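You operate a simulated robot arm through the tools that you are given. There is no shell and no other tool.

You run a simulated two-armed robot. Do the job below in one go: nothing can be reset, and whatever is moved stays where it is left.

Task
Fill the gauge stack with the spacer shown, then weight and pin it.
Fine: the display's FIT line names the spacer; it goes on the black end ring, gauge weight on top, GAP at nought, stop pin home in the post; the other spacers stay.

Only the result counts: the job must be done as asked and must still hold three seconds after the hand-in. Knocking over, shifting, dropping, spilling or breaking anything else fails it.

Robot
Two 7-joint arms with two-finger parallel grippers on one trunk that stands fixed in place. Base frame: the origin is at the foot of the trunk, x ahead of it, y to its left, z up. Lengths are in mm, angles in rad, forces in N, time in s.
The left shoulder is at [164, 171, 1108], the right one opposite. With the tool pointing down near the work surface each hand reaches from about 500 to 960 mm from the base axis, measured 20 degrees to its own side. Payload 4.4 kg a hand.
Tool frame (each hand has its own): the origin (TCP) lies between the finger pads and is the grasp point; the fingertips stand 23 mm ahead of it; z points along the fingers, y is the line along which they close. Largest opening 94 mm; finger width 38, thickness 10; the body of the gripper, 54 by 96 mm, starts 39 mm behind the TCP.
Orientation is told as [roll, pitch, yaw] about the base's x, y, z axes, in that order, counted from this pose: with the fingers straight down and closing along the base's y, the tool's x points along the base's -x, its y along +y and its z along -z.

Tools
- The arms move only by the tool apply_moves. It takes "left_steps", "right_steps" or both (then of equal length, played together; a hand with none holds still); each is a list of rows, each a list of 3 entries, a list of its own where there are three numbers: the shift along the tool's x, y, z in units of 25 mm (1.0 is 25 mm), then the turn, a rotation vector about the tool's x, y, z in units of 8 degrees (1.0 is 8 degrees), then the gripper command, from -1 (shut) to 1 (fully open), values between in proportion. In form: [[[x, y, z], [rx, ry, rz], fingers], ...]. A call has 1 to 20 rows; each row shifts and turns the commanded pose from where the row before left it, along the tool's axes as they then stand. A call with a number of a shift or a turn outside -1 to 1 is refused whole. A row lasts 0.2 s, in which the tool goes at most 50 mm and 0.15 rad; a call with a longer step from one row to the next is refused whole, and so is a gripper value outside its range. A pose out of reach is approached as far as the arm can. The call stops where the force on the tool passes 40 N (or 10 N more than at its start, if that is more) or the arm is blocked; 0.2 s more then pass. Each finger travels about 72 mm/s and halts on what it meets, pressing with about 34 N; the grip force reading is that of the motor and also rises with nothing between the fingers. The clock runs only during rows and for 0.2 s after the last one: add rows that do not move to give the fingers time. It gives the time, the measured TCP pose, the force on the tool (base axes), the opening and the grip force at its end, in the units of the frame above (readings bear some noise), with the torque about the TCP (base axes, N m) and any sound that the robot's microphone picked up, and new pictures: "show" is both (left out), scene, wrist or none (wrist: the cameras of the hands that moved).
- Cameras (640 x 400 px; columns grow to the right, rows downward): "scene" is now at [291.5, 32.7, 1270]; the picture's right is [0.33, -0.95, 0.00], its down [-0.28, -0.10, -0.95] and it looks along [0.90, 0.31, -0.30] (base axes); focal length 214 px, centre (320, 200). "left" rides on the left gripper at [86, -16, -75] in its tool frame; the picture's right is [0.18, 0.98, 0.00], its down [-0.58, 0.11, -0.81] and it looks along [-0.79, 0.15, 0.59] (tool axes); focal length 243 px, centre (320, 200). "right" rides on the right gripper at [86, 16, -75] in its tool frame; the picture's right is [-0.18, 0.98, 0.00], its down [-0.58, -0.11, -0.81] and it looks along [-0.79, -0.15, 0.59] (tool axes); focal length 243 px, centre (320, 200).
- move_column(by): moves the trunk up (or, below 0, down) by that many mm; the arms and the scene camera ride with it, the base frame stays. It gives what a move gives, with no picture.
- pan_tilt(pan, tilt): turns the head with the scene camera to pan (to the left, within 1.396 rad either way) and tilt (down, from -0.506 to 1.204), counted from straight ahead of the robot (the tilt from the chest, where the trunk bows). It gives what a move gives, and a new picture of the scene camera.
- measure_at(camera, pixels): for up to 12 pixels [column, row] of the newest picture of that camera ("zoom" is the newest enlarged one), the place [x, y, z] in the base frame of the surface seen there, good to about 3 mm. The clock stands still meanwhile.
- zoom(camera, box): a new picture of the part [left, top, right, bottom] of that camera's present view, enlarged. The clock stands still meanwhile.
- hand_in(): hands the job in; it is judged then, once.

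Unless the task says otherwise, let go and move clear before handing in.

The tools are called after "Request:" by a JSON object that holds its "op" and its "data". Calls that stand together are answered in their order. apply_moves: Moves the arms, as the interface text tells. Its arguments: {"type":"object","properties":{"left_steps":{"type":"array","items":{"type":"array"}},"right_steps":{"type":"array","items":{"type":"array"}},"show":{"type":"string","enum":["both","scene","wrist","none"]}},"required":[]} The other tools are called the same way: move_column (by) moves the trunk up or down; pan_tilt (pan, tilt) turns the head that bears the scene camera; measure_at (camera, pixels) gives the place of the surface under pixels of a picture; zoom (camera, box) takes an enlarged picture of a part of a camera's view; hand_in () hands the job in.

At the start:

```text
time: 0.0
left_tool_pos: [517.6, 364.4, 1222.9]
left_tcp_rot: [0.0, -0.001, 0.0]
left_ft_force: [-0.4, 0.0, -0.6]
left_wrist_torque: [-0.03, 0.01, -0.02]
left_opening: 94.2
left_gripper_force: 0.0
right_tool_pos: [521.9, -94.1, 1259.3]
right_tcp_rot: [0.001, 0.001, 0.0]
right_ft_force: [0.1, -0.2, -0.4]
right_wrist_torque: [-0.03, -0.01, 0.02]
right_opening: 94.0
right_gripper_force: 0.0
trunk travel left (down, up): [-125.0, 263.0]
head pan, tilt (commanded): [0.333, 0.302]
```

scene: 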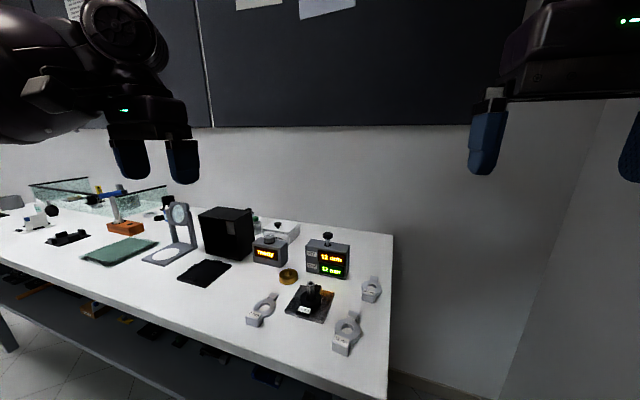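
right: 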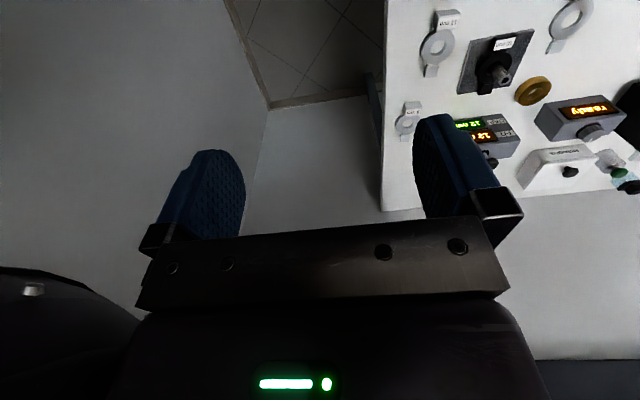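
left: 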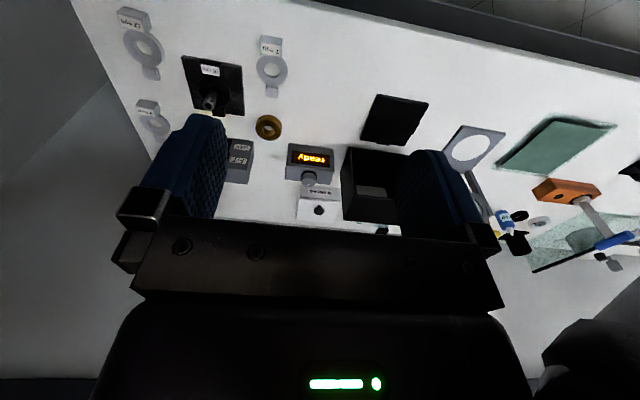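

The scene picture shows the gauge stand near (312,300), a display near (328,258), three spacers near (262,308), (347,332), (371,289), and a brass ring near (288,276). I'll zoom in on these first.

Request:
{"op": "zoom", "data": {"camera": "scene", "box": [230, 220, 400, 360]}}

Request:
{"op": "zoom", "data": {"camera": "scene", "box": [290, 225, 370, 285]}}

Request:
{"op": "zoom", "data": {"camera": "right", "box": [380, 0, 640, 200]}}

Request:
{"op": "zoom", "data": {"camera": "left", "box": [90, 0, 350, 220]}}

```text
2.86 times, centred on (315, 290) of scene
```

zoom: 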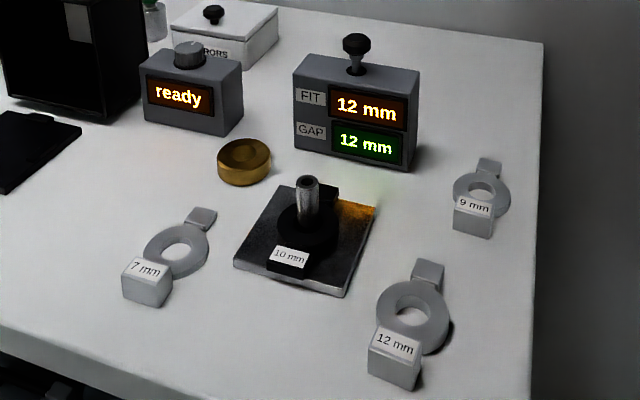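

```text
6.67 times, centred on (330, 255) of scene
```

zoom: 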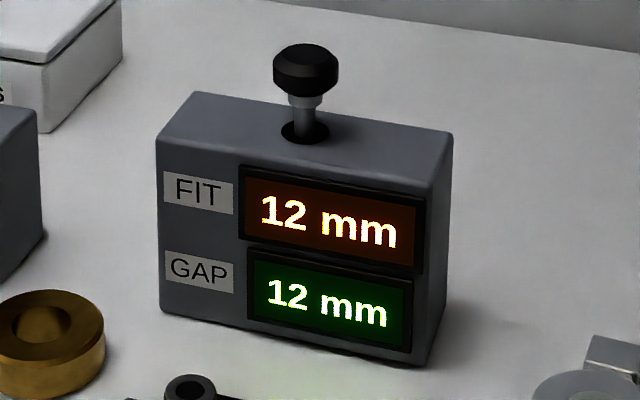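

```text
2.00 times, centred on (510, 100) of right
```

zoom: 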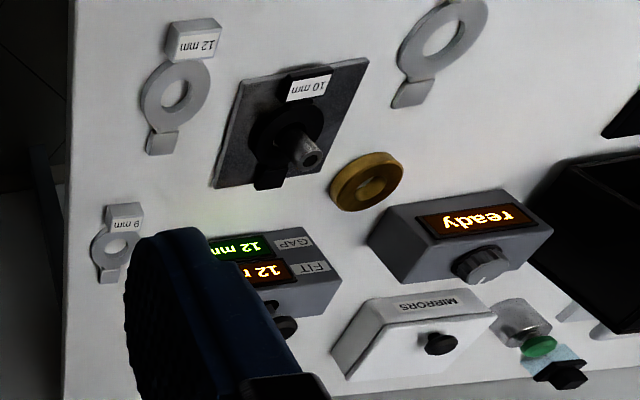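

```text
1.82 times, centred on (220, 110) of left
```

zoom: 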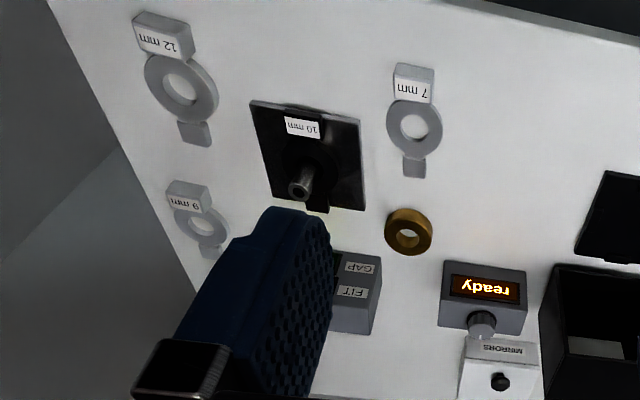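

The display reads FIT 12 mm and GAP 12 mm, and the 12 mm spacer is the one near (347,332). The post has a hole in its top and the pin sits in the display box. I'll measure these parts next.

Request:
{"op": "zoom", "data": {"camera": "scene", "box": [275, 270, 375, 365]}}

Request:
{"op": "measure_at", "data": {"camera": "scene", "pixels": [[312, 285], [312, 300], [328, 236], [328, 258], [288, 274], [347, 328], [342, 346], [352, 315], [371, 289], [262, 308], [355, 360], [290, 300]]}}

```text
4.21 times, centred on (325, 318) of scene
```

zoom: 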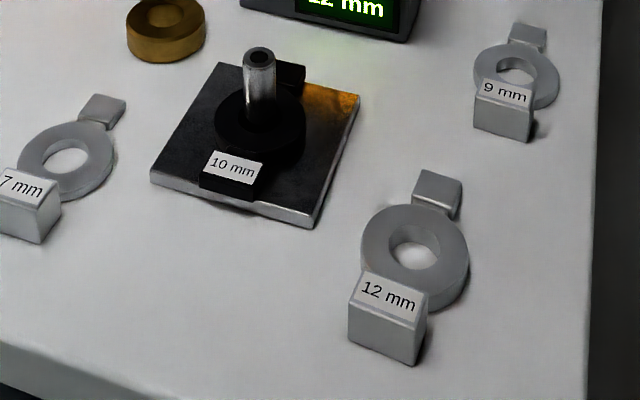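

```text
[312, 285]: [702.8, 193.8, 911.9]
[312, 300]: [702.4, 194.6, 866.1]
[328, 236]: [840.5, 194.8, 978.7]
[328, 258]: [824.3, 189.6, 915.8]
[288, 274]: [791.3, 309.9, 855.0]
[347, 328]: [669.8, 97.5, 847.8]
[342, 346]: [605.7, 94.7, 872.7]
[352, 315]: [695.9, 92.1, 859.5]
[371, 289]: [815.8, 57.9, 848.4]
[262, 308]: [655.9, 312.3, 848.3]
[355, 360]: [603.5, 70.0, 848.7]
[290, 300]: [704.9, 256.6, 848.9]
```

The table top sits at about z=848, and the post is at about (703,194) with its top near z=912. I'll measure fine points in the newest zoom picture.

Request:
{"op": "measure_at", "data": {"camera": "zoom", "pixels": [[260, 58], [260, 48], [262, 90], [232, 118], [290, 118], [262, 143], [235, 165], [230, 190], [292, 73], [340, 110], [160, 185], [310, 218]]}}

Request:
{"op": "measure_at", "data": {"camera": "zoom", "pixels": [[415, 247], [372, 240], [460, 240], [415, 212], [415, 268], [438, 190], [438, 178], [390, 290], [355, 285], [422, 300], [385, 330], [460, 190]]}}

Request:
{"op": "measure_at", "data": {"camera": "zoom", "pixels": [[165, 15], [150, 30], [185, 30], [165, 45], [200, 15], [130, 15], [165, 28], [380, 215], [450, 280], [430, 280], [400, 340], [360, 320]]}}

```text
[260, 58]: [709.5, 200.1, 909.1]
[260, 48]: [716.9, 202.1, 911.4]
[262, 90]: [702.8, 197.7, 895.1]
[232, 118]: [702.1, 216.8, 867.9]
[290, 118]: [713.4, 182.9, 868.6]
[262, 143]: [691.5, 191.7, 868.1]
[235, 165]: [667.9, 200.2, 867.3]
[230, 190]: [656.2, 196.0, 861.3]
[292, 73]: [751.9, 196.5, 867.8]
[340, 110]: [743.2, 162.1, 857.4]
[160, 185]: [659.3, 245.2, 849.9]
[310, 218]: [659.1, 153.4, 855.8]
```

```text
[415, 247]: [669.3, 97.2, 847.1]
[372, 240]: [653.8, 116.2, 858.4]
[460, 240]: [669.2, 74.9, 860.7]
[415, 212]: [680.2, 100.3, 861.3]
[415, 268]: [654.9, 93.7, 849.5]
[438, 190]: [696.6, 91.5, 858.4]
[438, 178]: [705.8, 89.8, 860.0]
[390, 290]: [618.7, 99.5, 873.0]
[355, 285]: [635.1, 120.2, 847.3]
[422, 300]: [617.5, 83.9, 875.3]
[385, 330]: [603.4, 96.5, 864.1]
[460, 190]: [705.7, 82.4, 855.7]
```

```text
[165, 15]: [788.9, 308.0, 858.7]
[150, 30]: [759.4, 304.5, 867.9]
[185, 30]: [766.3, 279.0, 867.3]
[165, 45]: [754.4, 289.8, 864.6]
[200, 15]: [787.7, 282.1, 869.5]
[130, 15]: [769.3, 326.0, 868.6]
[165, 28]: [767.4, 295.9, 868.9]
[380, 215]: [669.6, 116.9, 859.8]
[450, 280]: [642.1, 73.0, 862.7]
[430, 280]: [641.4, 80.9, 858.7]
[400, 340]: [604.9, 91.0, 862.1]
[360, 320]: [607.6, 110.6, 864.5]
```

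Next I'll zoom tighter on the 12 mm spacer, the pin box and the weight to get exact shapes and orientations.

Request:
{"op": "zoom", "data": {"camera": "scene", "box": [325, 305, 373, 360]}}

Request:
{"op": "measure_at", "data": {"camera": "zoom", "pixels": [[160, 220], [280, 250], [140, 270], [255, 310], [200, 280], [250, 340], [150, 300], [220, 150], [300, 60], [350, 70], [300, 90], [330, 85]]}}

Request:
{"op": "zoom", "data": {"camera": "scene", "box": [305, 228, 352, 285]}}

Request:
{"op": "measure_at", "data": {"camera": "zoom", "pixels": [[160, 50], [160, 35], [160, 90], [155, 105], [50, 70], [280, 100], [160, 25], [190, 50], [130, 50], [160, 130], [240, 110], [100, 70]]}}

```text
7.27 times, centred on (349, 332) of scene
```

zoom: 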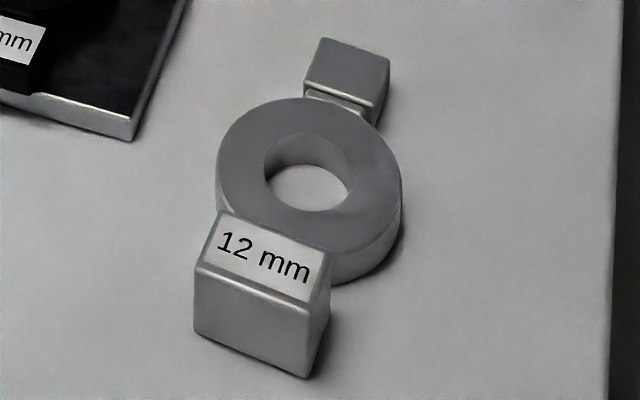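

```text
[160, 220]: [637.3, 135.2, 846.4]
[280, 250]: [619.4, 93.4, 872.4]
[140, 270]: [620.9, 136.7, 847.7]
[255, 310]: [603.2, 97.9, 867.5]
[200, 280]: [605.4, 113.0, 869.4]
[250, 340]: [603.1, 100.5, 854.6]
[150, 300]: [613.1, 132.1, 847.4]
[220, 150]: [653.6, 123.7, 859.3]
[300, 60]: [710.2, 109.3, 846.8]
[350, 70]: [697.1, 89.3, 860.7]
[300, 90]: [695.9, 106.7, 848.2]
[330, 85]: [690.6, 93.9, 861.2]
```

```text
7.02 times, centred on (328, 256) of scene
```

zoom: 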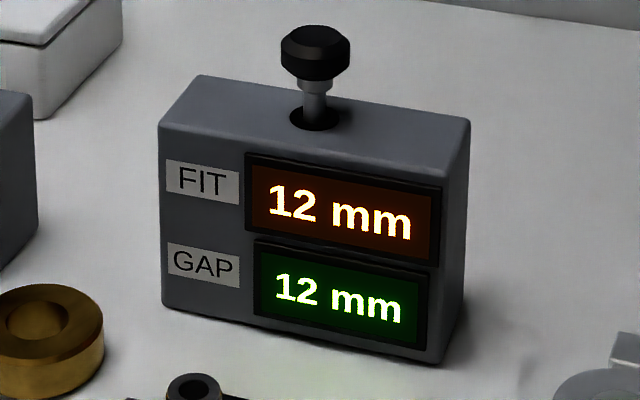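

```text
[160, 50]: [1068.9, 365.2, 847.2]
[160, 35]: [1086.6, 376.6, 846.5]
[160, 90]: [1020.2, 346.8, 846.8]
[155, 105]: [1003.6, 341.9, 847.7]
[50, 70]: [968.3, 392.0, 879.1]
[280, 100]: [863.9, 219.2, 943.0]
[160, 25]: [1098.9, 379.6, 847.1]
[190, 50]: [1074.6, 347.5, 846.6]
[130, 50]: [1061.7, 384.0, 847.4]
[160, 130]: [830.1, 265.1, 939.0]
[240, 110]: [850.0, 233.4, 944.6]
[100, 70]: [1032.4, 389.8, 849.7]
```

I'll measure the pin's own pixels now: knob at (315,55), collar at (313,87), shaft at (313,105), and the box top around it.

Request:
{"op": "measure_at", "data": {"camera": "zoom", "pixels": [[315, 35], [315, 60], [290, 50], [342, 50], [313, 86], [303, 86], [323, 86], [313, 105], [305, 105], [320, 105], [315, 127], [230, 130]]}}

Request:
{"op": "measure_at", "data": {"camera": "zoom", "pixels": [[170, 120], [460, 125], [205, 80], [430, 170], [440, 350], [170, 300], [400, 140], [380, 110], [315, 28], [40, 325], [40, 300], [80, 330]]}}

```text
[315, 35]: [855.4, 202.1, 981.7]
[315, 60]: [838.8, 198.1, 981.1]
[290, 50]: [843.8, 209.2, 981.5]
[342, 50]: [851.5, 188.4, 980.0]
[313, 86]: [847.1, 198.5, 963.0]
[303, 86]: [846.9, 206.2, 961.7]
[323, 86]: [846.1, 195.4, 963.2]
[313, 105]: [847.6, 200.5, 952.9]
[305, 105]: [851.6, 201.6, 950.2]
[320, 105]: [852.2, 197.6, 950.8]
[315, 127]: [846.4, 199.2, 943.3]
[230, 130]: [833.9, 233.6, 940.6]
```

```text
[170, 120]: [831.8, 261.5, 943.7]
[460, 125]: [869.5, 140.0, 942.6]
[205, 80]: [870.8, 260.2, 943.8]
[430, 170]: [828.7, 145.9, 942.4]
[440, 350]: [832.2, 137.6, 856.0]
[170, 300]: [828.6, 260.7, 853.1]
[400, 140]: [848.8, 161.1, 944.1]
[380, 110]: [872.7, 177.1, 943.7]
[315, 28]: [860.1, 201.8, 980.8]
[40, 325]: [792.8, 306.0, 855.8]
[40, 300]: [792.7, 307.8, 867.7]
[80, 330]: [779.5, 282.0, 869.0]
```

The 12 mm spacer has a tall label block around x 603–625, y 82–114, z 848–874, with its ring centre near (662,96). I'll bring the left hand over it for a look with the wrist camera, staying high.

Request:
{"op": "apply_moves", "data": {"left_steps": [[[-0.1, -1, 0.5], [0, 0, 0], 1], [[-0.1, -1, 0.5], [0, 0, 0], 1], [[-0.1, -1, 0.5], [0, 0, 0], 1], [[-0.1, -1, 0.5], [0, 0, 0], 1], [[-0.1, -1, 0.5], [0, 0, 0], 1], [[-0.1, -1, 0.5], [0, 0, 0], 1], [[-0.1, -1, 0.5], [0, 0, 0], 1], [[-0.1, -1, 0.5], [0, 0, 0], 1], [[-0.1, -1, 0.5], [0, 0, 0], 1], [[-0.1, -1, 0.5], [0, 0, 0], 1], [[0, 0, 0], [0, 0, 0], 1]]}}

```text
time: 2.4
left_tool_pos: [542.9, 113.5, 1100.4]
left_tcp_rot: [0.0, -0.002, 0.0]
left_ft_force: [0.1, -0.5, 0.4]
left_wrist_torque: [-0.04, -0.03, -0.04]
left_opening: 93.8
left_gripper_force: 0.0
right_tool_pos: [521.1, -95.6, 1260.2]
right_tcp_rot: [-0.001, 0.001, -0.001]
right_ft_force: [0.0, -0.7, -0.5]
right_wrist_torque: [-0.03, -0.03, -0.01]
right_opening: 93.9
right_gripper_force: 0.1
trunk travel left (down, up): [-125.0, 263.0]
head pan, tilt (commanded): [0.333, 0.302]
```

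scene: 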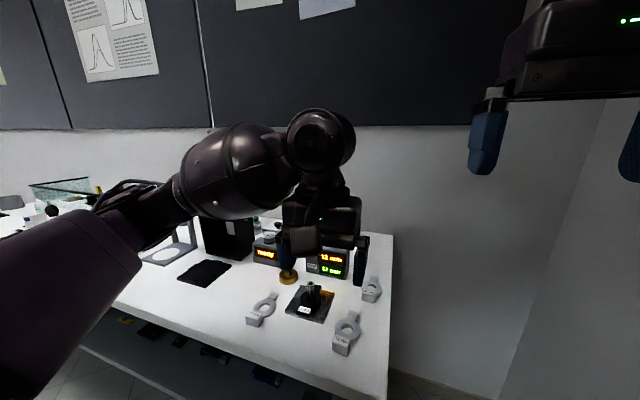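
left: 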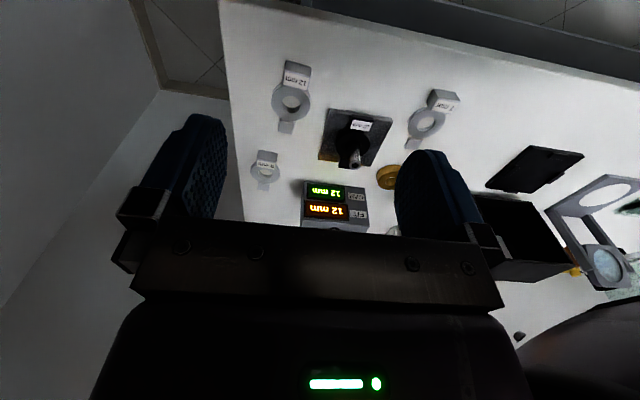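

The spacer now shows at (291,95) in the left wrist picture. I'll zoom in on it and measure its edges.

Request:
{"op": "zoom", "data": {"camera": "left", "box": [240, 50, 400, 150]}}

```text
4.00 times, centred on (320, 100) of left
```

zoom: 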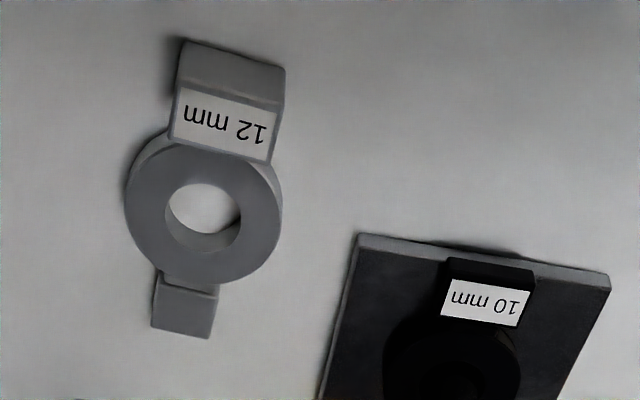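

Request:
{"op": "measure_at", "data": {"camera": "zoom", "pixels": [[180, 95], [280, 110], [175, 135], [268, 155], [190, 50], [280, 72], [225, 120], [130, 215], [275, 215], [200, 275], [205, 145], [170, 285]]}}

Request:
{"op": "measure_at", "data": {"camera": "zoom", "pixels": [[155, 325], [212, 332], [215, 292], [160, 285], [185, 310], [175, 75], [230, 70], [205, 205], [455, 265], [525, 280], [450, 312], [515, 322]]}}

```text
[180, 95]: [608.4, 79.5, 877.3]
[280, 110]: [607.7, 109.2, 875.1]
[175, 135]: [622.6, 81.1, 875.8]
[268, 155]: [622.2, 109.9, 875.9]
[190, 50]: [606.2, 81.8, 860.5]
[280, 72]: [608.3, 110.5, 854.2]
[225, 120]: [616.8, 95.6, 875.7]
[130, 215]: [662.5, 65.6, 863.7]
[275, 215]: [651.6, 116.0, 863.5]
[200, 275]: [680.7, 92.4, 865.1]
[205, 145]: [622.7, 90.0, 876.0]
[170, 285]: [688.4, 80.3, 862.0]
```

```text
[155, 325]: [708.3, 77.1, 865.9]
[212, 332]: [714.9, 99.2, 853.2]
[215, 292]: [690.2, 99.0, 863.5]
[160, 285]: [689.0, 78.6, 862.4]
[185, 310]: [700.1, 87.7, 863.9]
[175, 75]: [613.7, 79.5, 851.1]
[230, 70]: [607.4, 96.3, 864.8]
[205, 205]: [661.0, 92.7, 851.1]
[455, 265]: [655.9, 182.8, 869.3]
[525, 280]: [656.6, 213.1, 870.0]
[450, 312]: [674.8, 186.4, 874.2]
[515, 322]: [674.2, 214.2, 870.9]
```

The 12 mm block spans x 604–624, y 80–110 (centre about (615,95)), and the spacer's axis is yawed about −4°. I'll move above the block at z≈960 with that yaw and check.

Request:
{"op": "apply_moves", "data": {"left_steps": [[[-0.45, -0.12, 0.93], [0, 0, 0], 1], [[-0.45, -0.12, 0.93], [0, 0, 0], 1], [[-0.45, -0.12, 0.93], [0, 0, 0], 1], [[-0.45, -0.12, 0.93], [0, 0, 0], 1], [[-0.45, -0.12, 0.93], [0, 0, 0], 1], [[-0.45, -0.12, 0.93], [0, 0, 0.5], 1], [[0, 0, 0], [0, 0, 0], 1]]}}

```text
time: 4.0
left_tool_pos: [606.8, 97.4, 962.0]
left_tcp_rot: [-0.002, -0.003, -0.069]
left_ft_force: [-0.1, -0.4, 0.8]
left_wrist_torque: [0.02, -0.01, 0.0]
left_opening: 93.8
left_gripper_force: 0.0
right_tool_pos: [520.8, -95.0, 1259.9]
right_tcp_rot: [0.0, -0.001, 0.002]
right_ft_force: [0.2, 0.4, 0.2]
right_wrist_torque: [0.02, -0.03, -0.01]
right_opening: 93.9
right_gripper_force: 0.0
trunk travel left (down, up): [-125.0, 263.0]
head pan, tilt (commanded): [0.333, 0.302]
```

scene: 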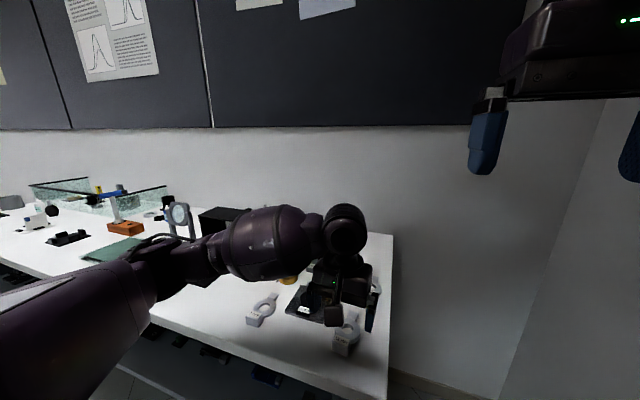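
left: 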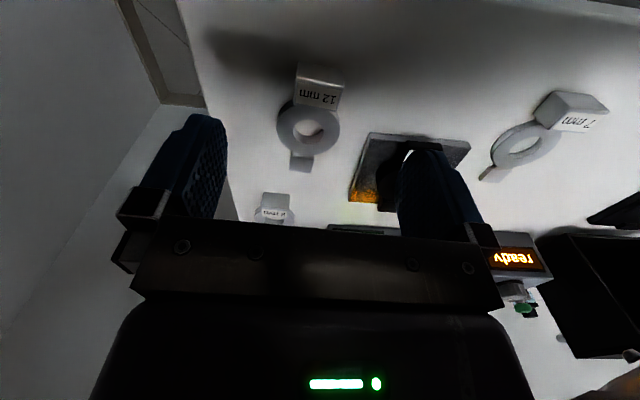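

The block is now at (318,88) in the wrist picture. I'll zoom and measure it again from this closer view.

Request:
{"op": "zoom", "data": {"camera": "left", "box": [250, 50, 390, 180]}}

```text
3.08 times, centred on (320, 115) of left
```

zoom: 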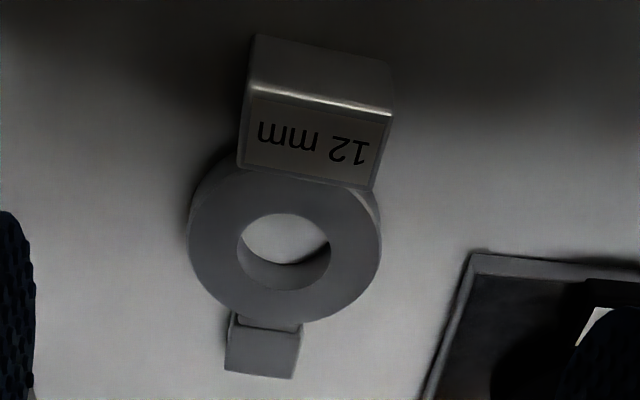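

Request:
{"op": "measure_at", "data": {"camera": "zoom", "pixels": [[252, 95], [388, 115], [242, 160], [370, 182], [315, 100], [305, 165], [255, 70], [385, 90], [192, 240], [378, 250], [285, 315], [240, 245]]}}

Request:
{"op": "measure_at", "data": {"camera": "zoom", "pixels": [[328, 255], [285, 235], [285, 210], [230, 330], [297, 340], [228, 365], [290, 375], [262, 350], [300, 55], [360, 260], [210, 240], [285, 300]]}}

```text
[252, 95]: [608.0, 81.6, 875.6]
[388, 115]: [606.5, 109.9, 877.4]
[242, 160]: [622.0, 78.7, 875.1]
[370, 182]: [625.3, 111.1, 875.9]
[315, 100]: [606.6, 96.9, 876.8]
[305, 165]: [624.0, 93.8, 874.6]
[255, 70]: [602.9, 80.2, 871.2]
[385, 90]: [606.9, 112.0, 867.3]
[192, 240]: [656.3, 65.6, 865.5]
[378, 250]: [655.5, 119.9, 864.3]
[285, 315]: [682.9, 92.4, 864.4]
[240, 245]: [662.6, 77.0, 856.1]
```

```text
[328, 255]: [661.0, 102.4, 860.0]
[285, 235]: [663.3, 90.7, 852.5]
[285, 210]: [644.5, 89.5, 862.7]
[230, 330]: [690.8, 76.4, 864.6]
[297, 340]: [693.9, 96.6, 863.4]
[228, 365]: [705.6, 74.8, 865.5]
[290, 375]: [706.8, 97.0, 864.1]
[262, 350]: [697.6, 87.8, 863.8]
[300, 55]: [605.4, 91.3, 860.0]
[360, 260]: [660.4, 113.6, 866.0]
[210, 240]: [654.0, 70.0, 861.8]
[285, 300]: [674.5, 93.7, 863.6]
```

Block centre is about (614,95.5) with top z≈874, and the open fingers straddle it cleanly. I'll go down to TCP z≈900 first and check the position.

Request:
{"op": "apply_moves", "data": {"left_steps": [[[0, 0, 0.8], [0, 0, 0.1], 1], [[0, 0, 0.8], [0, 0, 0], 1], [[0, 0, 0.8], [0, 0, 0], 1], [[0, 0, 0], [0, 0, 0], 1], [[0, 0, 0], [0, 0, 0], 1]]}}

```text
time: 5.2
left_tool_pos: [609.5, 97.8, 900.2]
left_tcp_rot: [0.0, 0.0, -0.084]
left_ft_force: [0.1, 0.3, 0.2]
left_wrist_torque: [-0.01, 0.03, -0.01]
left_opening: 94.1
left_gripper_force: 0.0
right_tool_pos: [521.7, -94.3, 1259.6]
right_tcp_rot: [0.0, 0.0, -0.003]
right_ft_force: [-0.4, -0.5, -0.1]
right_wrist_torque: [0.0, -0.02, 0.01]
right_opening: 94.0
right_gripper_force: 0.1
trunk travel left (down, up): [-125.0, 263.0]
head pan, tilt (commanded): [0.333, 0.302]
```

scene: 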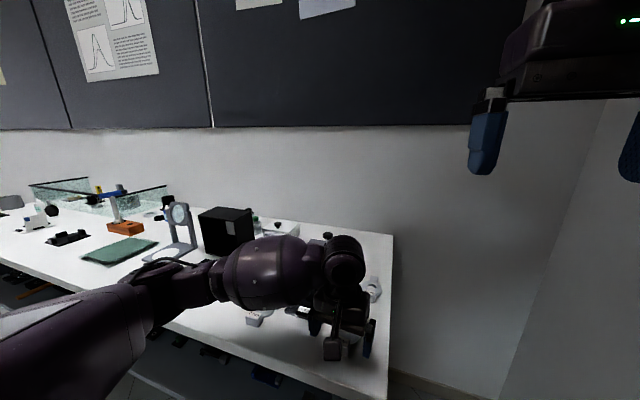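
left: 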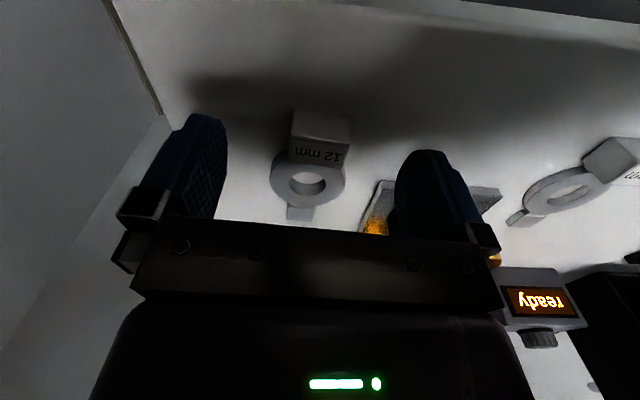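

The hand is at (609.5, 97.8, 900), about 2 mm to +y of the block's centre. I'll shift −2 mm in y, go down 23 mm and close on the block.

Request:
{"op": "apply_moves", "data": {"left_steps": [[[-0.04, -0.09, 0.46], [0, 0, 0], 1], [[0, 0, 0.46], [0, 0, 0], 1], [[0, 0, 0], [0, 0, 0], 0.3], [[0, 0, 0], [0, 0, 0], -0.2], [[0, 0, 0], [0, 0, 0], -0.6], [[0, 0, 0], [0, 0, 0], -1], [[0, 0, 0], [0, 0, 0], -1]]}}

```text
time: 6.8
left_tool_pos: [609.4, 95.0, 877.8]
left_tcp_rot: [0.001, 0.002, -0.084]
left_ft_force: [-0.1, -0.5, 1.0]
left_wrist_torque: [-0.06, -0.03, 0.01]
left_opening: 33.5
left_gripper_force: 34.1
right_tool_pos: [520.9, -96.0, 1258.7]
right_tcp_rot: [-0.001, 0.0, -0.002]
right_ft_force: [-0.9, 0.4, -0.2]
right_wrist_torque: [0.01, 0.03, 0.0]
right_opening: 93.9
right_gripper_force: 0.0
trunk travel left (down, up): [-125.0, 263.0]
head pan, tilt (commanded): [0.333, 0.302]
```

scene: 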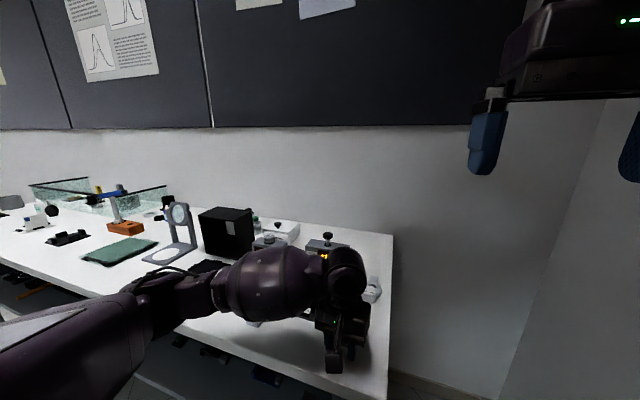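
left: 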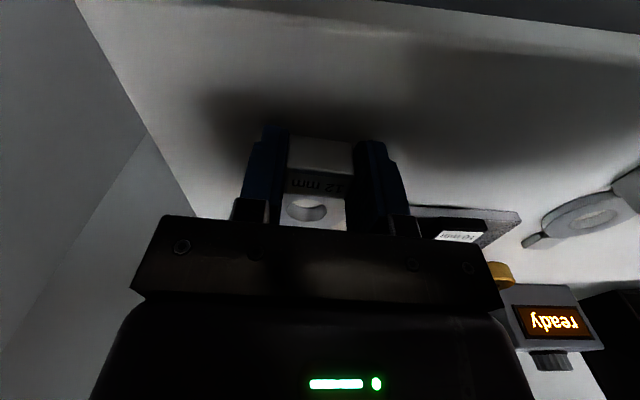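

The grip holds at 33.5 mm opening and 34 N. I'll lift straight up 80 mm and check that the spacer stays level.

Request:
{"op": "apply_moves", "data": {"left_steps": [[[0, 0, -0.4], [0, 0, 0], -1], [[0, 0, -0.6], [0, 0, 0], -1], [[0, 0, -0.8], [0, 0, 0], -1], [[0, 0, -0.8], [0, 0, 0], -1], [[0, 0, -0.8], [0, 0, 0], -1], [[0, 0, 0], [0, 0, 0], -1]]}}

```text
time: 8.2
left_tool_pos: [611.1, 95.1, 960.8]
left_tcp_rot: [-0.001, 0.001, -0.085]
left_ft_force: [0.9, 0.3, 0.0]
left_wrist_torque: [0.0, 0.04, 0.0]
left_opening: 33.4
left_gripper_force: 33.6
right_tool_pos: [520.5, -94.1, 1259.6]
right_tcp_rot: [-0.001, 0.002, -0.002]
right_ft_force: [0.1, 1.4, -0.6]
right_wrist_torque: [0.01, 0.0, 0.02]
right_opening: 93.9
right_gripper_force: 0.0
trunk travel left (down, up): [-125.0, 263.0]
head pan, tilt (commanded): [0.333, 0.302]
```

scene: 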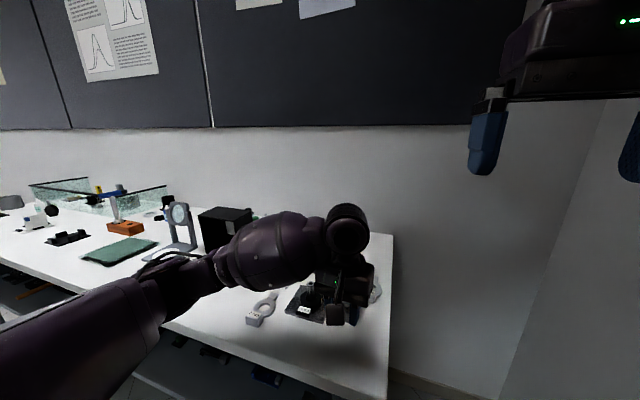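
left: 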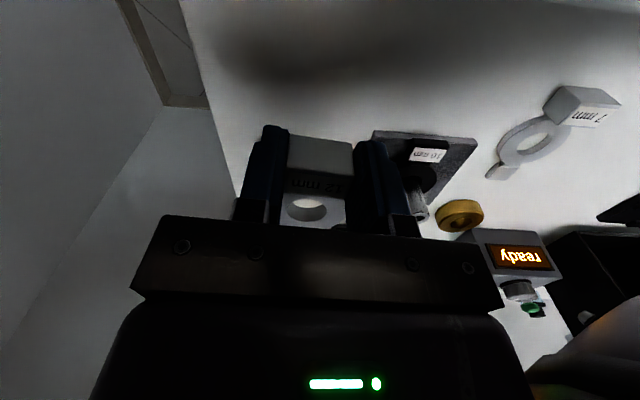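

The spacer lifted level. I'll zoom on the held ring and the post in the wrist picture, plus the scene, to get the ring-to-post offset.

Request:
{"op": "zoom", "data": {"camera": "left", "box": [240, 110, 500, 250]}}

Request:
{"op": "measure_at", "data": {"camera": "left", "pixels": [[305, 202], [285, 210], [330, 212], [305, 195], [420, 212], [414, 200], [318, 188], [428, 153], [415, 212], [424, 218], [408, 190], [305, 222]]}}

Request:
{"op": "zoom", "data": {"camera": "scene", "box": [275, 260, 385, 340]}}

```text
2.46 times, centred on (370, 180) of left
```

zoom: 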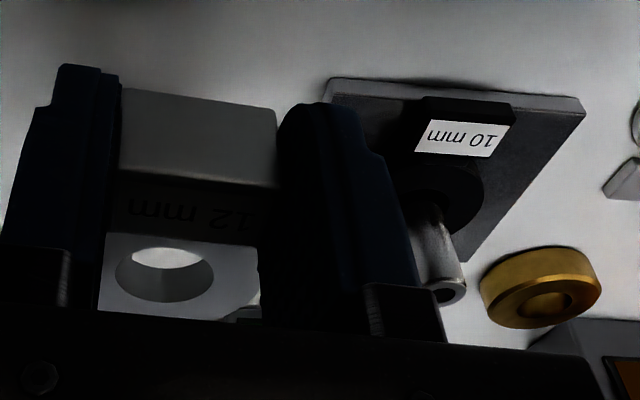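

```text
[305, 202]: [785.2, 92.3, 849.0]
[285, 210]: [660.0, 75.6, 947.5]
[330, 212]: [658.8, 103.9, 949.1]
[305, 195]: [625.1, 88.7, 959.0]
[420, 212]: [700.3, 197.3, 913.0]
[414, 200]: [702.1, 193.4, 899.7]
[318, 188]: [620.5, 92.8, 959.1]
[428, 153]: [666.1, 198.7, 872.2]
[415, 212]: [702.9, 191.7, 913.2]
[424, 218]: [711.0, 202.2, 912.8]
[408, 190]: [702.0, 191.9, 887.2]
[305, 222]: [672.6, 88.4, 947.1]
```

```text
5.00 times, centred on (330, 300) of scene
```

zoom: 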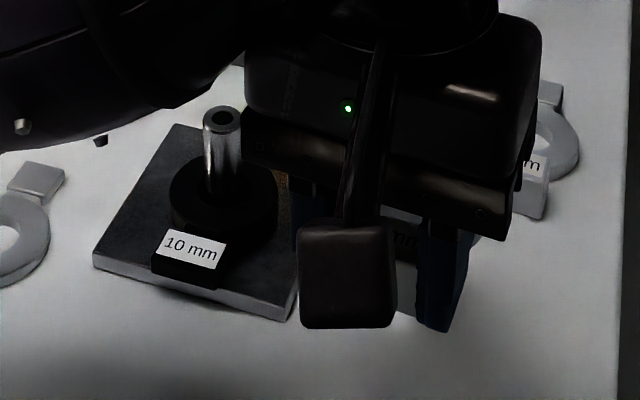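

I'll measure the post's top rim and the black ring's edges in the scene zoom to pin down the post axis.

Request:
{"op": "measure_at", "data": {"camera": "zoom", "pixels": [[206, 120], [238, 120], [222, 109], [222, 128], [213, 112], [232, 112], [212, 126], [232, 126], [222, 160], [210, 160], [235, 160], [222, 180]]}}

Request:
{"op": "measure_at", "data": {"camera": "zoom", "pixels": [[175, 195], [275, 205], [190, 175], [265, 185], [160, 240], [220, 255], [225, 240], [205, 225], [100, 258], [285, 310], [180, 128], [240, 215]]}}

Request:
{"op": "zoom", "data": {"camera": "left", "box": [380, 120, 500, 240]}}

```text
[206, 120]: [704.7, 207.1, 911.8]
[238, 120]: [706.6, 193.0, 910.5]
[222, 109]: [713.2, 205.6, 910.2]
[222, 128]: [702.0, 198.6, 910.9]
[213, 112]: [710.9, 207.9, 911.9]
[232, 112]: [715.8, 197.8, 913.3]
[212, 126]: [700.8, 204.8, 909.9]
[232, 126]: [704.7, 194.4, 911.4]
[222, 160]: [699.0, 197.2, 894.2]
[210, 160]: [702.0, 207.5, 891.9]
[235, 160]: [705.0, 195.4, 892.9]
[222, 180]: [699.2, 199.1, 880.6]
```

```text
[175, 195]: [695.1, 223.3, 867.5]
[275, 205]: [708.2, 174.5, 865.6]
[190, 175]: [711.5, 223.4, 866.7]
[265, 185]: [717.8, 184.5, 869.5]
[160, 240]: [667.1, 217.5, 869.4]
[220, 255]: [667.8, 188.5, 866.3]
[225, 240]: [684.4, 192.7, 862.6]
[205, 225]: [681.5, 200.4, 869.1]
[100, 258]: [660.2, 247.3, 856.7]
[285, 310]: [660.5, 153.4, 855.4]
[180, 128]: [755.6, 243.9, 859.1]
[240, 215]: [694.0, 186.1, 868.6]
```

```text
3.33 times, centred on (440, 180) of left
```

zoom: 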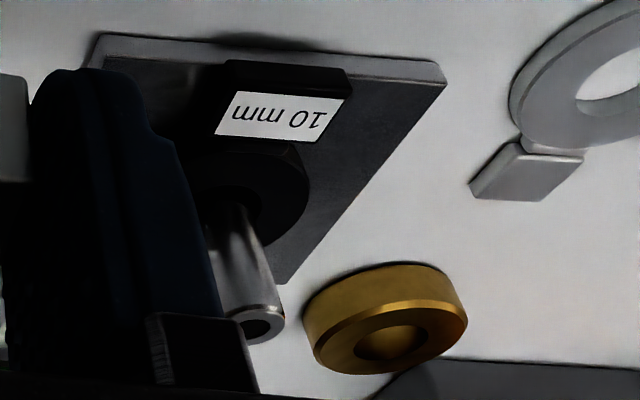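

The post axis looks to be near (707.5, 200.8) with its top at z≈911. Next I'll measure the held ring's hole rim in a tight wrist zoom.

Request:
{"op": "zoom", "data": {"camera": "left", "box": [270, 180, 350, 235]}}

```text
7.27 times, centred on (310, 208) of left
```

zoom: 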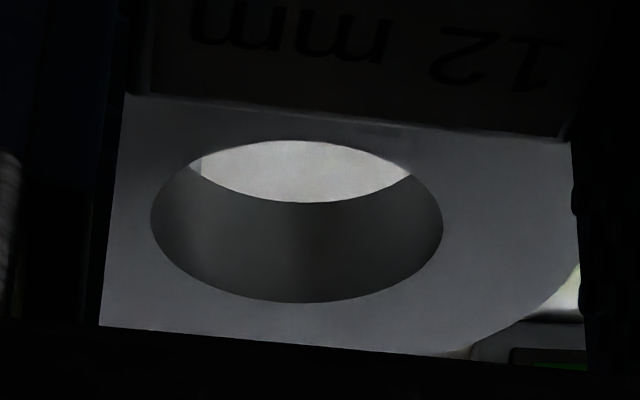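

Request:
{"op": "measure_at", "data": {"camera": "zoom", "pixels": [[144, 213], [450, 228], [296, 134], [300, 309], [200, 155], [410, 165], [180, 275], [410, 285], [300, 120], [550, 290], [120, 200], [520, 150]]}}

Request:
{"op": "measure_at", "data": {"camera": "zoom", "pixels": [[146, 218], [448, 224], [310, 134], [290, 309], [170, 170], [425, 175], [165, 260], [430, 265], [250, 136], [350, 138], [250, 303], [360, 304]]}}

```text
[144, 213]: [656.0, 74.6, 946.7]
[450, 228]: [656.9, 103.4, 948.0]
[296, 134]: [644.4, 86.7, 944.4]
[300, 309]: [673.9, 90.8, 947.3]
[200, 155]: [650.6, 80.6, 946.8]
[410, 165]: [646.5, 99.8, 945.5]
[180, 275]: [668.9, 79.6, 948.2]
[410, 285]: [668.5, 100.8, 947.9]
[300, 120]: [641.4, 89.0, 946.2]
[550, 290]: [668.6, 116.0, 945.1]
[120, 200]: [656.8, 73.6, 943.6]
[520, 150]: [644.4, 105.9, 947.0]
```

```text
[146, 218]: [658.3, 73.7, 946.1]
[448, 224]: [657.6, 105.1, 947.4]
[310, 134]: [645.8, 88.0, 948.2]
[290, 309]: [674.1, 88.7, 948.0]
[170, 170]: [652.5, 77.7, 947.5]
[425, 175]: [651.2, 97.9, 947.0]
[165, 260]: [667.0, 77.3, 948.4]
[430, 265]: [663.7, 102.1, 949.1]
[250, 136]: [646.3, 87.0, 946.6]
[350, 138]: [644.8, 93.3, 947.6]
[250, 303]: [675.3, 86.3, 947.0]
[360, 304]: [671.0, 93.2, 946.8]
```

The ring's hole centre is at about (659.3, 89.3), roughly 48 mm ahead of the TCP, and the hole is about 27 mm across. I'll carry it across to sit above the post at the same height.

Request:
{"op": "apply_moves", "data": {"left_steps": [[[-0.15, 0.5, -0.1], [0, 0, 0], -1], [[-0.311, 0.921, 0], [0, 0, 0], -1], [[-0.311, 0.921, 0], [0, 0, 0], -1], [[-0.311, 0.921, 0], [0, 0, 0], -1], [[-0.311, 0.921, 0], [0, 0, 0], -1], [[-0.161, 0.421, 0], [0, 0, 0], -1], [[0, 0, 0], [0, 0, 0], -1], [[0, 0, 0], [0, 0, 0], -1]]}}

```text
time: 10.0
left_tool_pos: [659.7, 206.3, 965.0]
left_tcp_rot: [0.001, 0.001, -0.083]
left_ft_force: [-0.3, -0.5, -1.2]
left_wrist_torque: [0.0, -0.01, 0.02]
left_opening: 33.2
left_gripper_force: 34.3
right_tool_pos: [522.3, -95.6, 1260.0]
right_tcp_rot: [0.001, 0.001, -0.001]
right_ft_force: [-0.1, 0.0, 0.1]
right_wrist_torque: [-0.02, -0.01, 0.03]
right_opening: 94.1
right_gripper_force: 0.1
trunk travel left (down, up): [-125.0, 263.0]
head pan, tilt (commanded): [0.333, 0.302]
```

scene: 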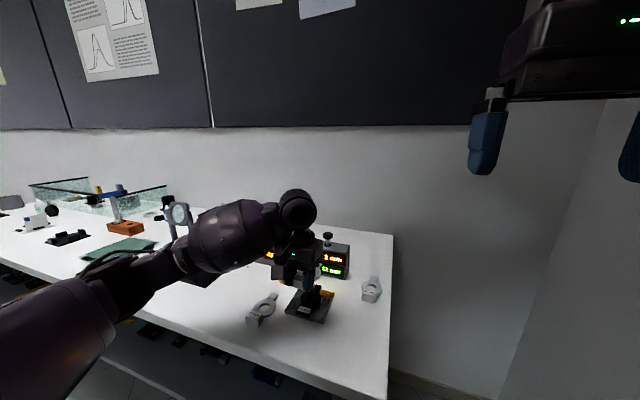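
left: 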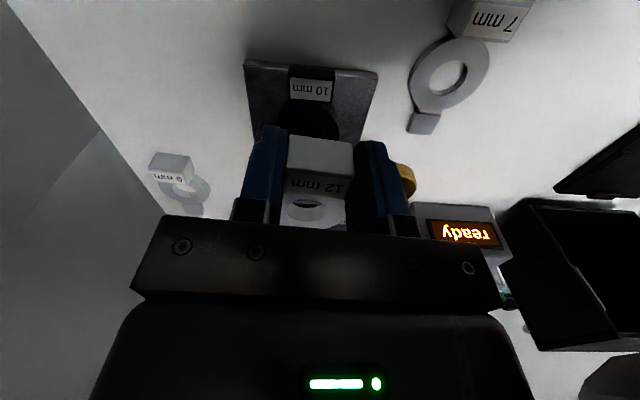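

Request:
{"op": "zoom", "data": {"camera": "left", "box": [240, 60, 400, 235]}}

Request:
{"op": "zoom", "data": {"camera": "scene", "box": [270, 240, 370, 330]}}

Request:
{"op": "zoom", "data": {"camera": "left", "box": [270, 180, 350, 235]}}

```text
2.29 times, centred on (320, 148) of left
```

zoom: 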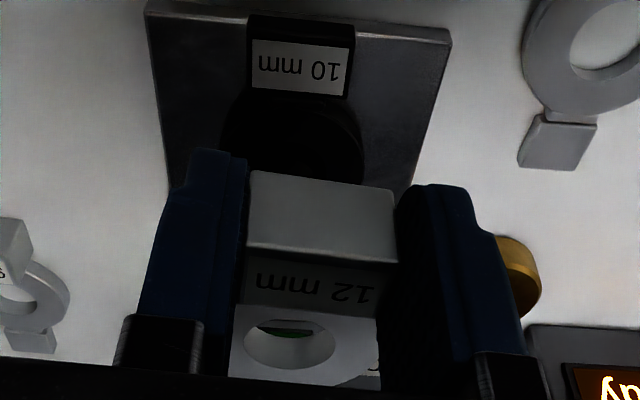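

```text
4.44 times, centred on (320, 285) of scene
```

zoom: 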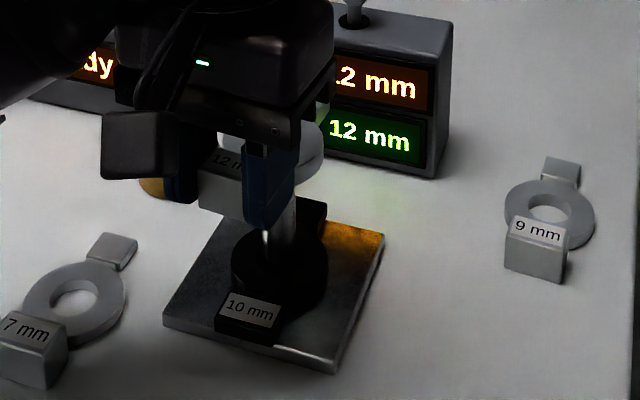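

```text
7.27 times, centred on (310, 208) of left
```

zoom: 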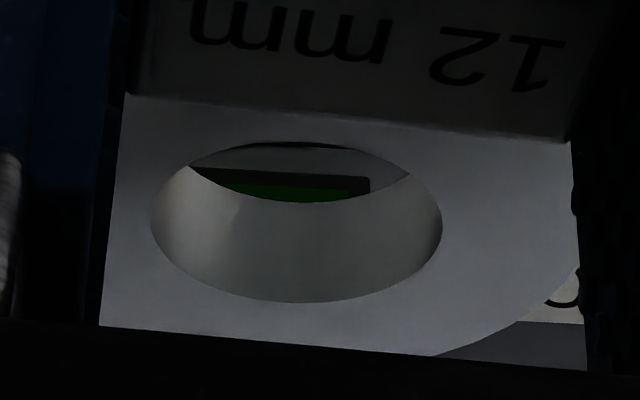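

I'll remeasure the ring's hole rim in this pose to compare it with the post axis at (707.4, 201).

Request:
{"op": "measure_at", "data": {"camera": "zoom", "pixels": [[144, 213], [450, 228], [296, 134], [300, 309], [180, 275], [410, 285], [170, 170], [425, 175], [290, 309], [310, 134], [146, 220], [448, 222]]}}

Request:
{"op": "measure_at", "data": {"camera": "left", "pixels": [[292, 80], [332, 80], [330, 100], [293, 97], [248, 65], [376, 75], [300, 115], [335, 115], [278, 120], [337, 125], [312, 112], [310, 90]]}}

```text
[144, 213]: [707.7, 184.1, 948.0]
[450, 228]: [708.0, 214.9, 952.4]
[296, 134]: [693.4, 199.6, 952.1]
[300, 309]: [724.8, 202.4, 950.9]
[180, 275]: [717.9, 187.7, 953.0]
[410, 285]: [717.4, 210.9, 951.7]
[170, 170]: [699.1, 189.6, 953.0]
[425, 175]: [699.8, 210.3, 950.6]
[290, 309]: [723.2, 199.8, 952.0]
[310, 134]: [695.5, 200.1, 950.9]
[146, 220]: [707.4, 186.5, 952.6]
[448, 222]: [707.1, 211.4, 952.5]
```

```text
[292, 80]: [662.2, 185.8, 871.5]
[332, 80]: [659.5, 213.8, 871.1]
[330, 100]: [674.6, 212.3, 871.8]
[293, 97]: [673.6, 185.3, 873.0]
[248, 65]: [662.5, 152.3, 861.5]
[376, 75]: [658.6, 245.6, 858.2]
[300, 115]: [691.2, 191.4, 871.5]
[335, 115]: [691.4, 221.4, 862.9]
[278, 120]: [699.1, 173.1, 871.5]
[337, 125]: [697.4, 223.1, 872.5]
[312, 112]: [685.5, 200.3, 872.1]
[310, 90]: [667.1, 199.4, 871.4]
```

The ring hole centre reads (708.8, 199.4) in the wrist frame and the post about (707.5, 199.3), so I'll shift −1 mm in x. Then I'll lower slowly until the ring bottom is around z 876, just above the black ring.

Request:
{"op": "apply_moves", "data": {"left_steps": [[[0.05, 0, 0.4], [0, 0, 0], -1], [[0, 0, 0.4], [0, 0, 0], -1], [[0, 0, 0.4], [0, 0, 0], -1], [[0, 0, 0.3], [0, 0, 0], -1], [[0, 0, 0.3], [0, 0, 0], -1], [[0, 0, 0.3], [0, 0, 0], -1], [[0, 0, 0.3], [0, 0, 0], -1], [[0, 0, 0], [0, 0, 0], -1]]}}

```text
time: 11.8
left_tool_pos: [657.9, 204.8, 905.6]
left_tcp_rot: [-0.001, 0.001, -0.083]
left_ft_force: [4.7, -1.3, 0.0]
left_wrist_torque: [-0.04, -0.1, -0.07]
left_opening: 33.2
left_gripper_force: 33.8
right_tool_pos: [522.1, -95.5, 1259.5]
right_tcp_rot: [0.0, -0.001, -0.002]
right_ft_force: [0.2, 0.5, 0.0]
right_wrist_torque: [0.02, 0.0, -0.02]
right_opening: 94.1
right_gripper_force: 0.2
trunk travel left (down, up): [-125.0, 263.0]
head pan, tilt (commanded): [0.333, 0.302]
```

scene: 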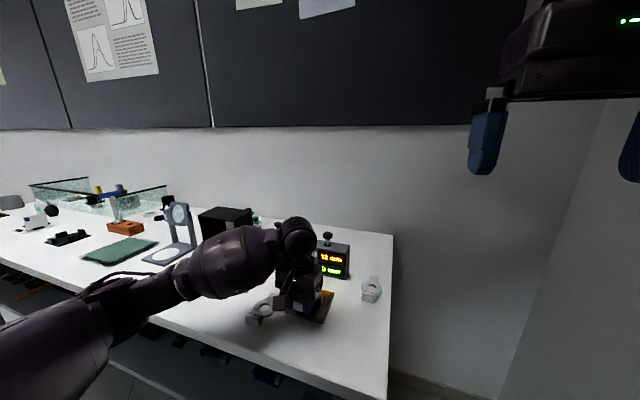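
left: 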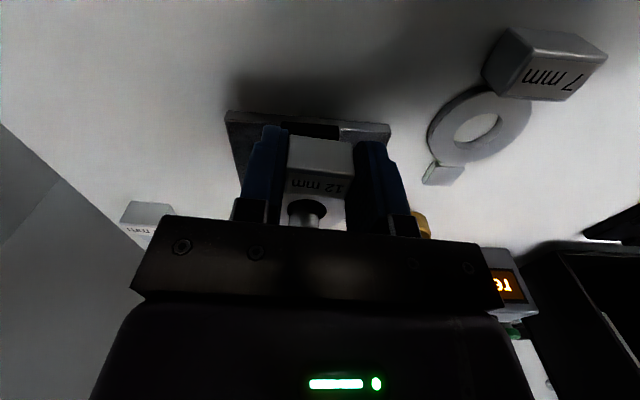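

The post is through the ring (seen in the hole at (307,212)), with a light +x force of 4.7 N. I'll zoom in to see where it touches.

Request:
{"op": "zoom", "data": {"camera": "left", "box": [270, 180, 350, 235]}}

Request:
{"op": "zoom", "data": {"camera": "scene", "box": [260, 240, 360, 330]}}

```text
7.27 times, centred on (310, 208) of left
```

zoom: 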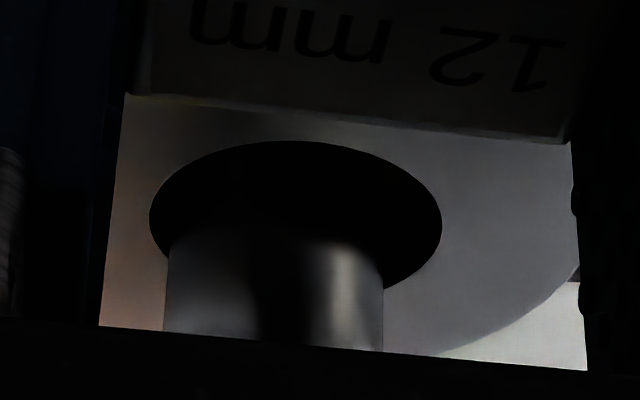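

```text
4.44 times, centred on (310, 285) of scene
```

zoom: 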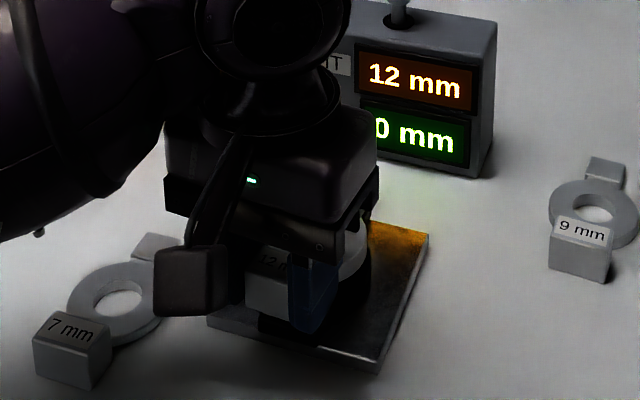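

The post passes through the hole but sits toward −y and probably +x of centre. I'll nudge the ring +2 mm in x and −1.5 mm in y and watch the force.

Request:
{"op": "apply_moves", "data": {"left_steps": [[[0, 0, 0], [0, 0, 0], -1], [[-0.04, -0.03, 0], [0, 0, 0], -1], [[-0.04, -0.03, 0], [0, 0, 0], -1], [[0, 0, 0], [0, 0, 0], -1]], "show": "wrist"}}

Request:
{"op": "zoom", "data": {"camera": "left", "box": [270, 180, 350, 235]}}

```text
time: 12.8
left_tool_pos: [660.6, 203.1, 906.1]
left_tcp_rot: [0.0, 0.001, -0.084]
left_ft_force: [0.2, -0.2, -0.3]
left_wrist_torque: [-0.02, 0.03, 0.0]
left_opening: 33.5
left_gripper_force: 34.1
right_tool_pos: [521.3, -95.7, 1259.3]
right_tcp_rot: [0.0, -0.001, -0.002]
right_ft_force: [-0.7, -0.2, -0.8]
right_wrist_torque: [0.0, 0.03, -0.01]
right_opening: 94.0
right_gripper_force: 0.0
trunk travel left (down, up): [-125.0, 263.0]
head pan, tilt (commanded): [0.333, 0.302]
```

left: 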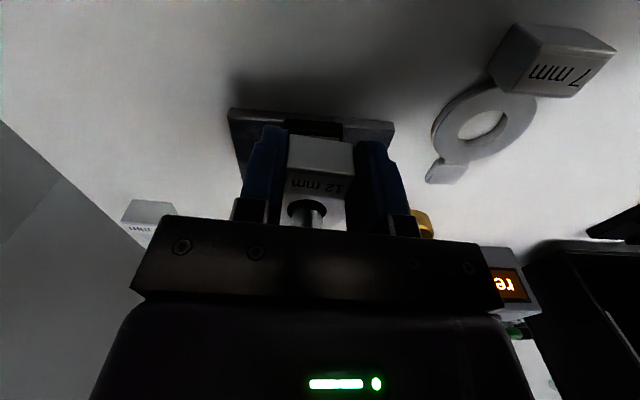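

```text
7.27 times, centred on (310, 208) of left
```

zoom: 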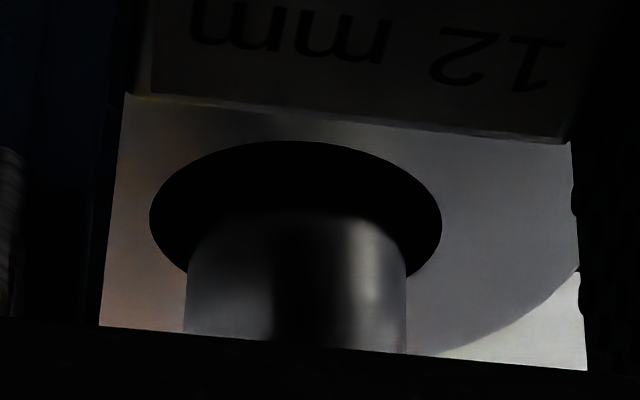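

Force is back to zero and the post (columns 185–405) is centred in the hole (150–443). I'll nudge +1 mm in x and lower 6 mm, then make small steps while reading the force.

Request:
{"op": "apply_moves", "data": {"left_steps": [[[-0.04, 0, 0.08], [0, 0, 0], -1], [[0, 0, 0.08], [0, 0, 0], -1], [[0, 0, 0.08], [0, 0, 0], -1], [[0, 0, 0], [0, 0, 0], -1]], "show": "wrist"}}

Request:
{"op": "zoom", "data": {"camera": "left", "box": [220, 100, 400, 240]}}

```text
time: 13.8
left_tool_pos: [661.1, 204.4, 898.5]
left_tcp_rot: [-0.001, 0.002, -0.083]
left_ft_force: [0.4, 0.2, -0.2]
left_wrist_torque: [0.03, 0.05, 0.0]
left_opening: 33.5
left_gripper_force: 34.1
right_tool_pos: [522.2, -94.5, 1259.3]
right_tcp_rot: [-0.001, 0.001, -0.003]
right_ft_force: [-0.1, 0.5, 0.4]
right_wrist_torque: [-0.03, 0.0, 0.0]
right_opening: 94.0
right_gripper_force: 0.1
trunk travel left (down, up): [-125.0, 263.0]
head pan, tilt (commanded): [0.333, 0.302]
```

left: 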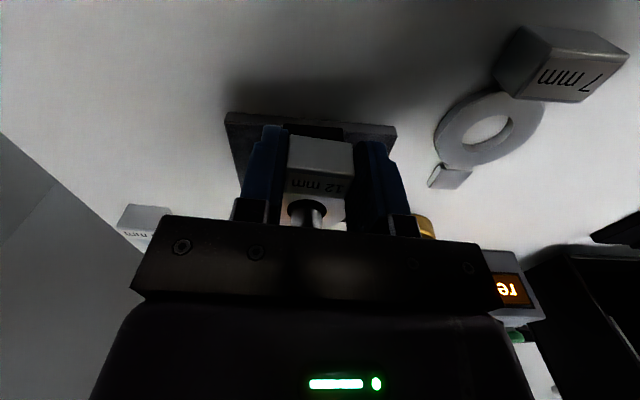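

```text
2.86 times, centred on (310, 170) of left
```

zoom: 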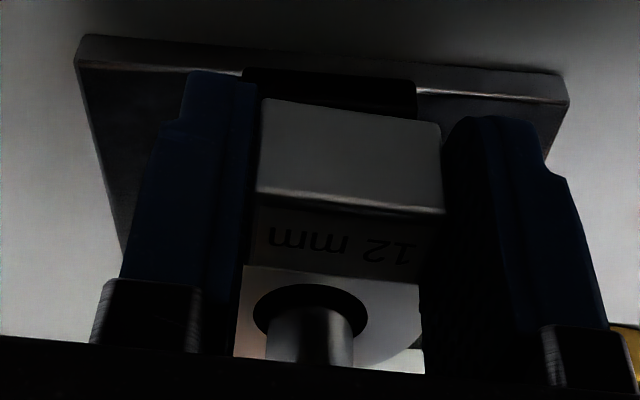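

No contact yet at TCP z 898.5. I'll continue down in 0.75 mm steps and read the force.

Request:
{"op": "apply_moves", "data": {"left_steps": [[[0, 0, 0.03], [0, 0, 0], -1], [[0, 0, 0.03], [0, 0, 0], -1], [[0, 0, 0], [0, 0, 0], -1]], "show": "none"}}

```text
time: 14.6
left_tool_pos: [661.8, 203.9, 898.0]
left_tcp_rot: [0.0, 0.001, -0.082]
left_ft_force: [0.2, 0.5, 0.1]
left_wrist_torque: [0.0, -0.08, 0.02]
left_opening: 33.6
left_gripper_force: 33.6
right_tool_pos: [522.0, -95.2, 1259.3]
right_tcp_rot: [0.0, 0.0, -0.001]
right_ft_force: [0.5, 0.0, 0.3]
right_wrist_torque: [0.0, 0.03, -0.02]
right_opening: 93.8
right_gripper_force: 0.0
trunk travel left (down, up): [-125.0, 263.0]
head pan, tilt (commanded): [0.333, 0.302]
```

Request:
{"op": "apply_moves", "data": {"left_steps": [[[0, 0, 0.03], [0, 0, 0], -1], [[0, 0, 0], [0, 0, 0], -1]], "show": "none"}}

```text
time: 15.2
left_tool_pos: [660.4, 203.7, 899.0]
left_tcp_rot: [0.0, -0.001, -0.083]
left_ft_force: [2.4, 0.8, 6.9]
left_wrist_torque: [0.03, -0.13, 0.03]
left_opening: 33.4
left_gripper_force: 33.7
right_tool_pos: [521.2, -94.8, 1260.6]
right_tcp_rot: [0.0, -0.002, -0.001]
right_ft_force: [0.9, 0.7, 0.1]
right_wrist_torque: [0.02, -0.03, -0.05]
right_opening: 93.9
right_gripper_force: 0.1
trunk travel left (down, up): [-125.0, 263.0]
head pan, tilt (commanded): [0.333, 0.302]
```

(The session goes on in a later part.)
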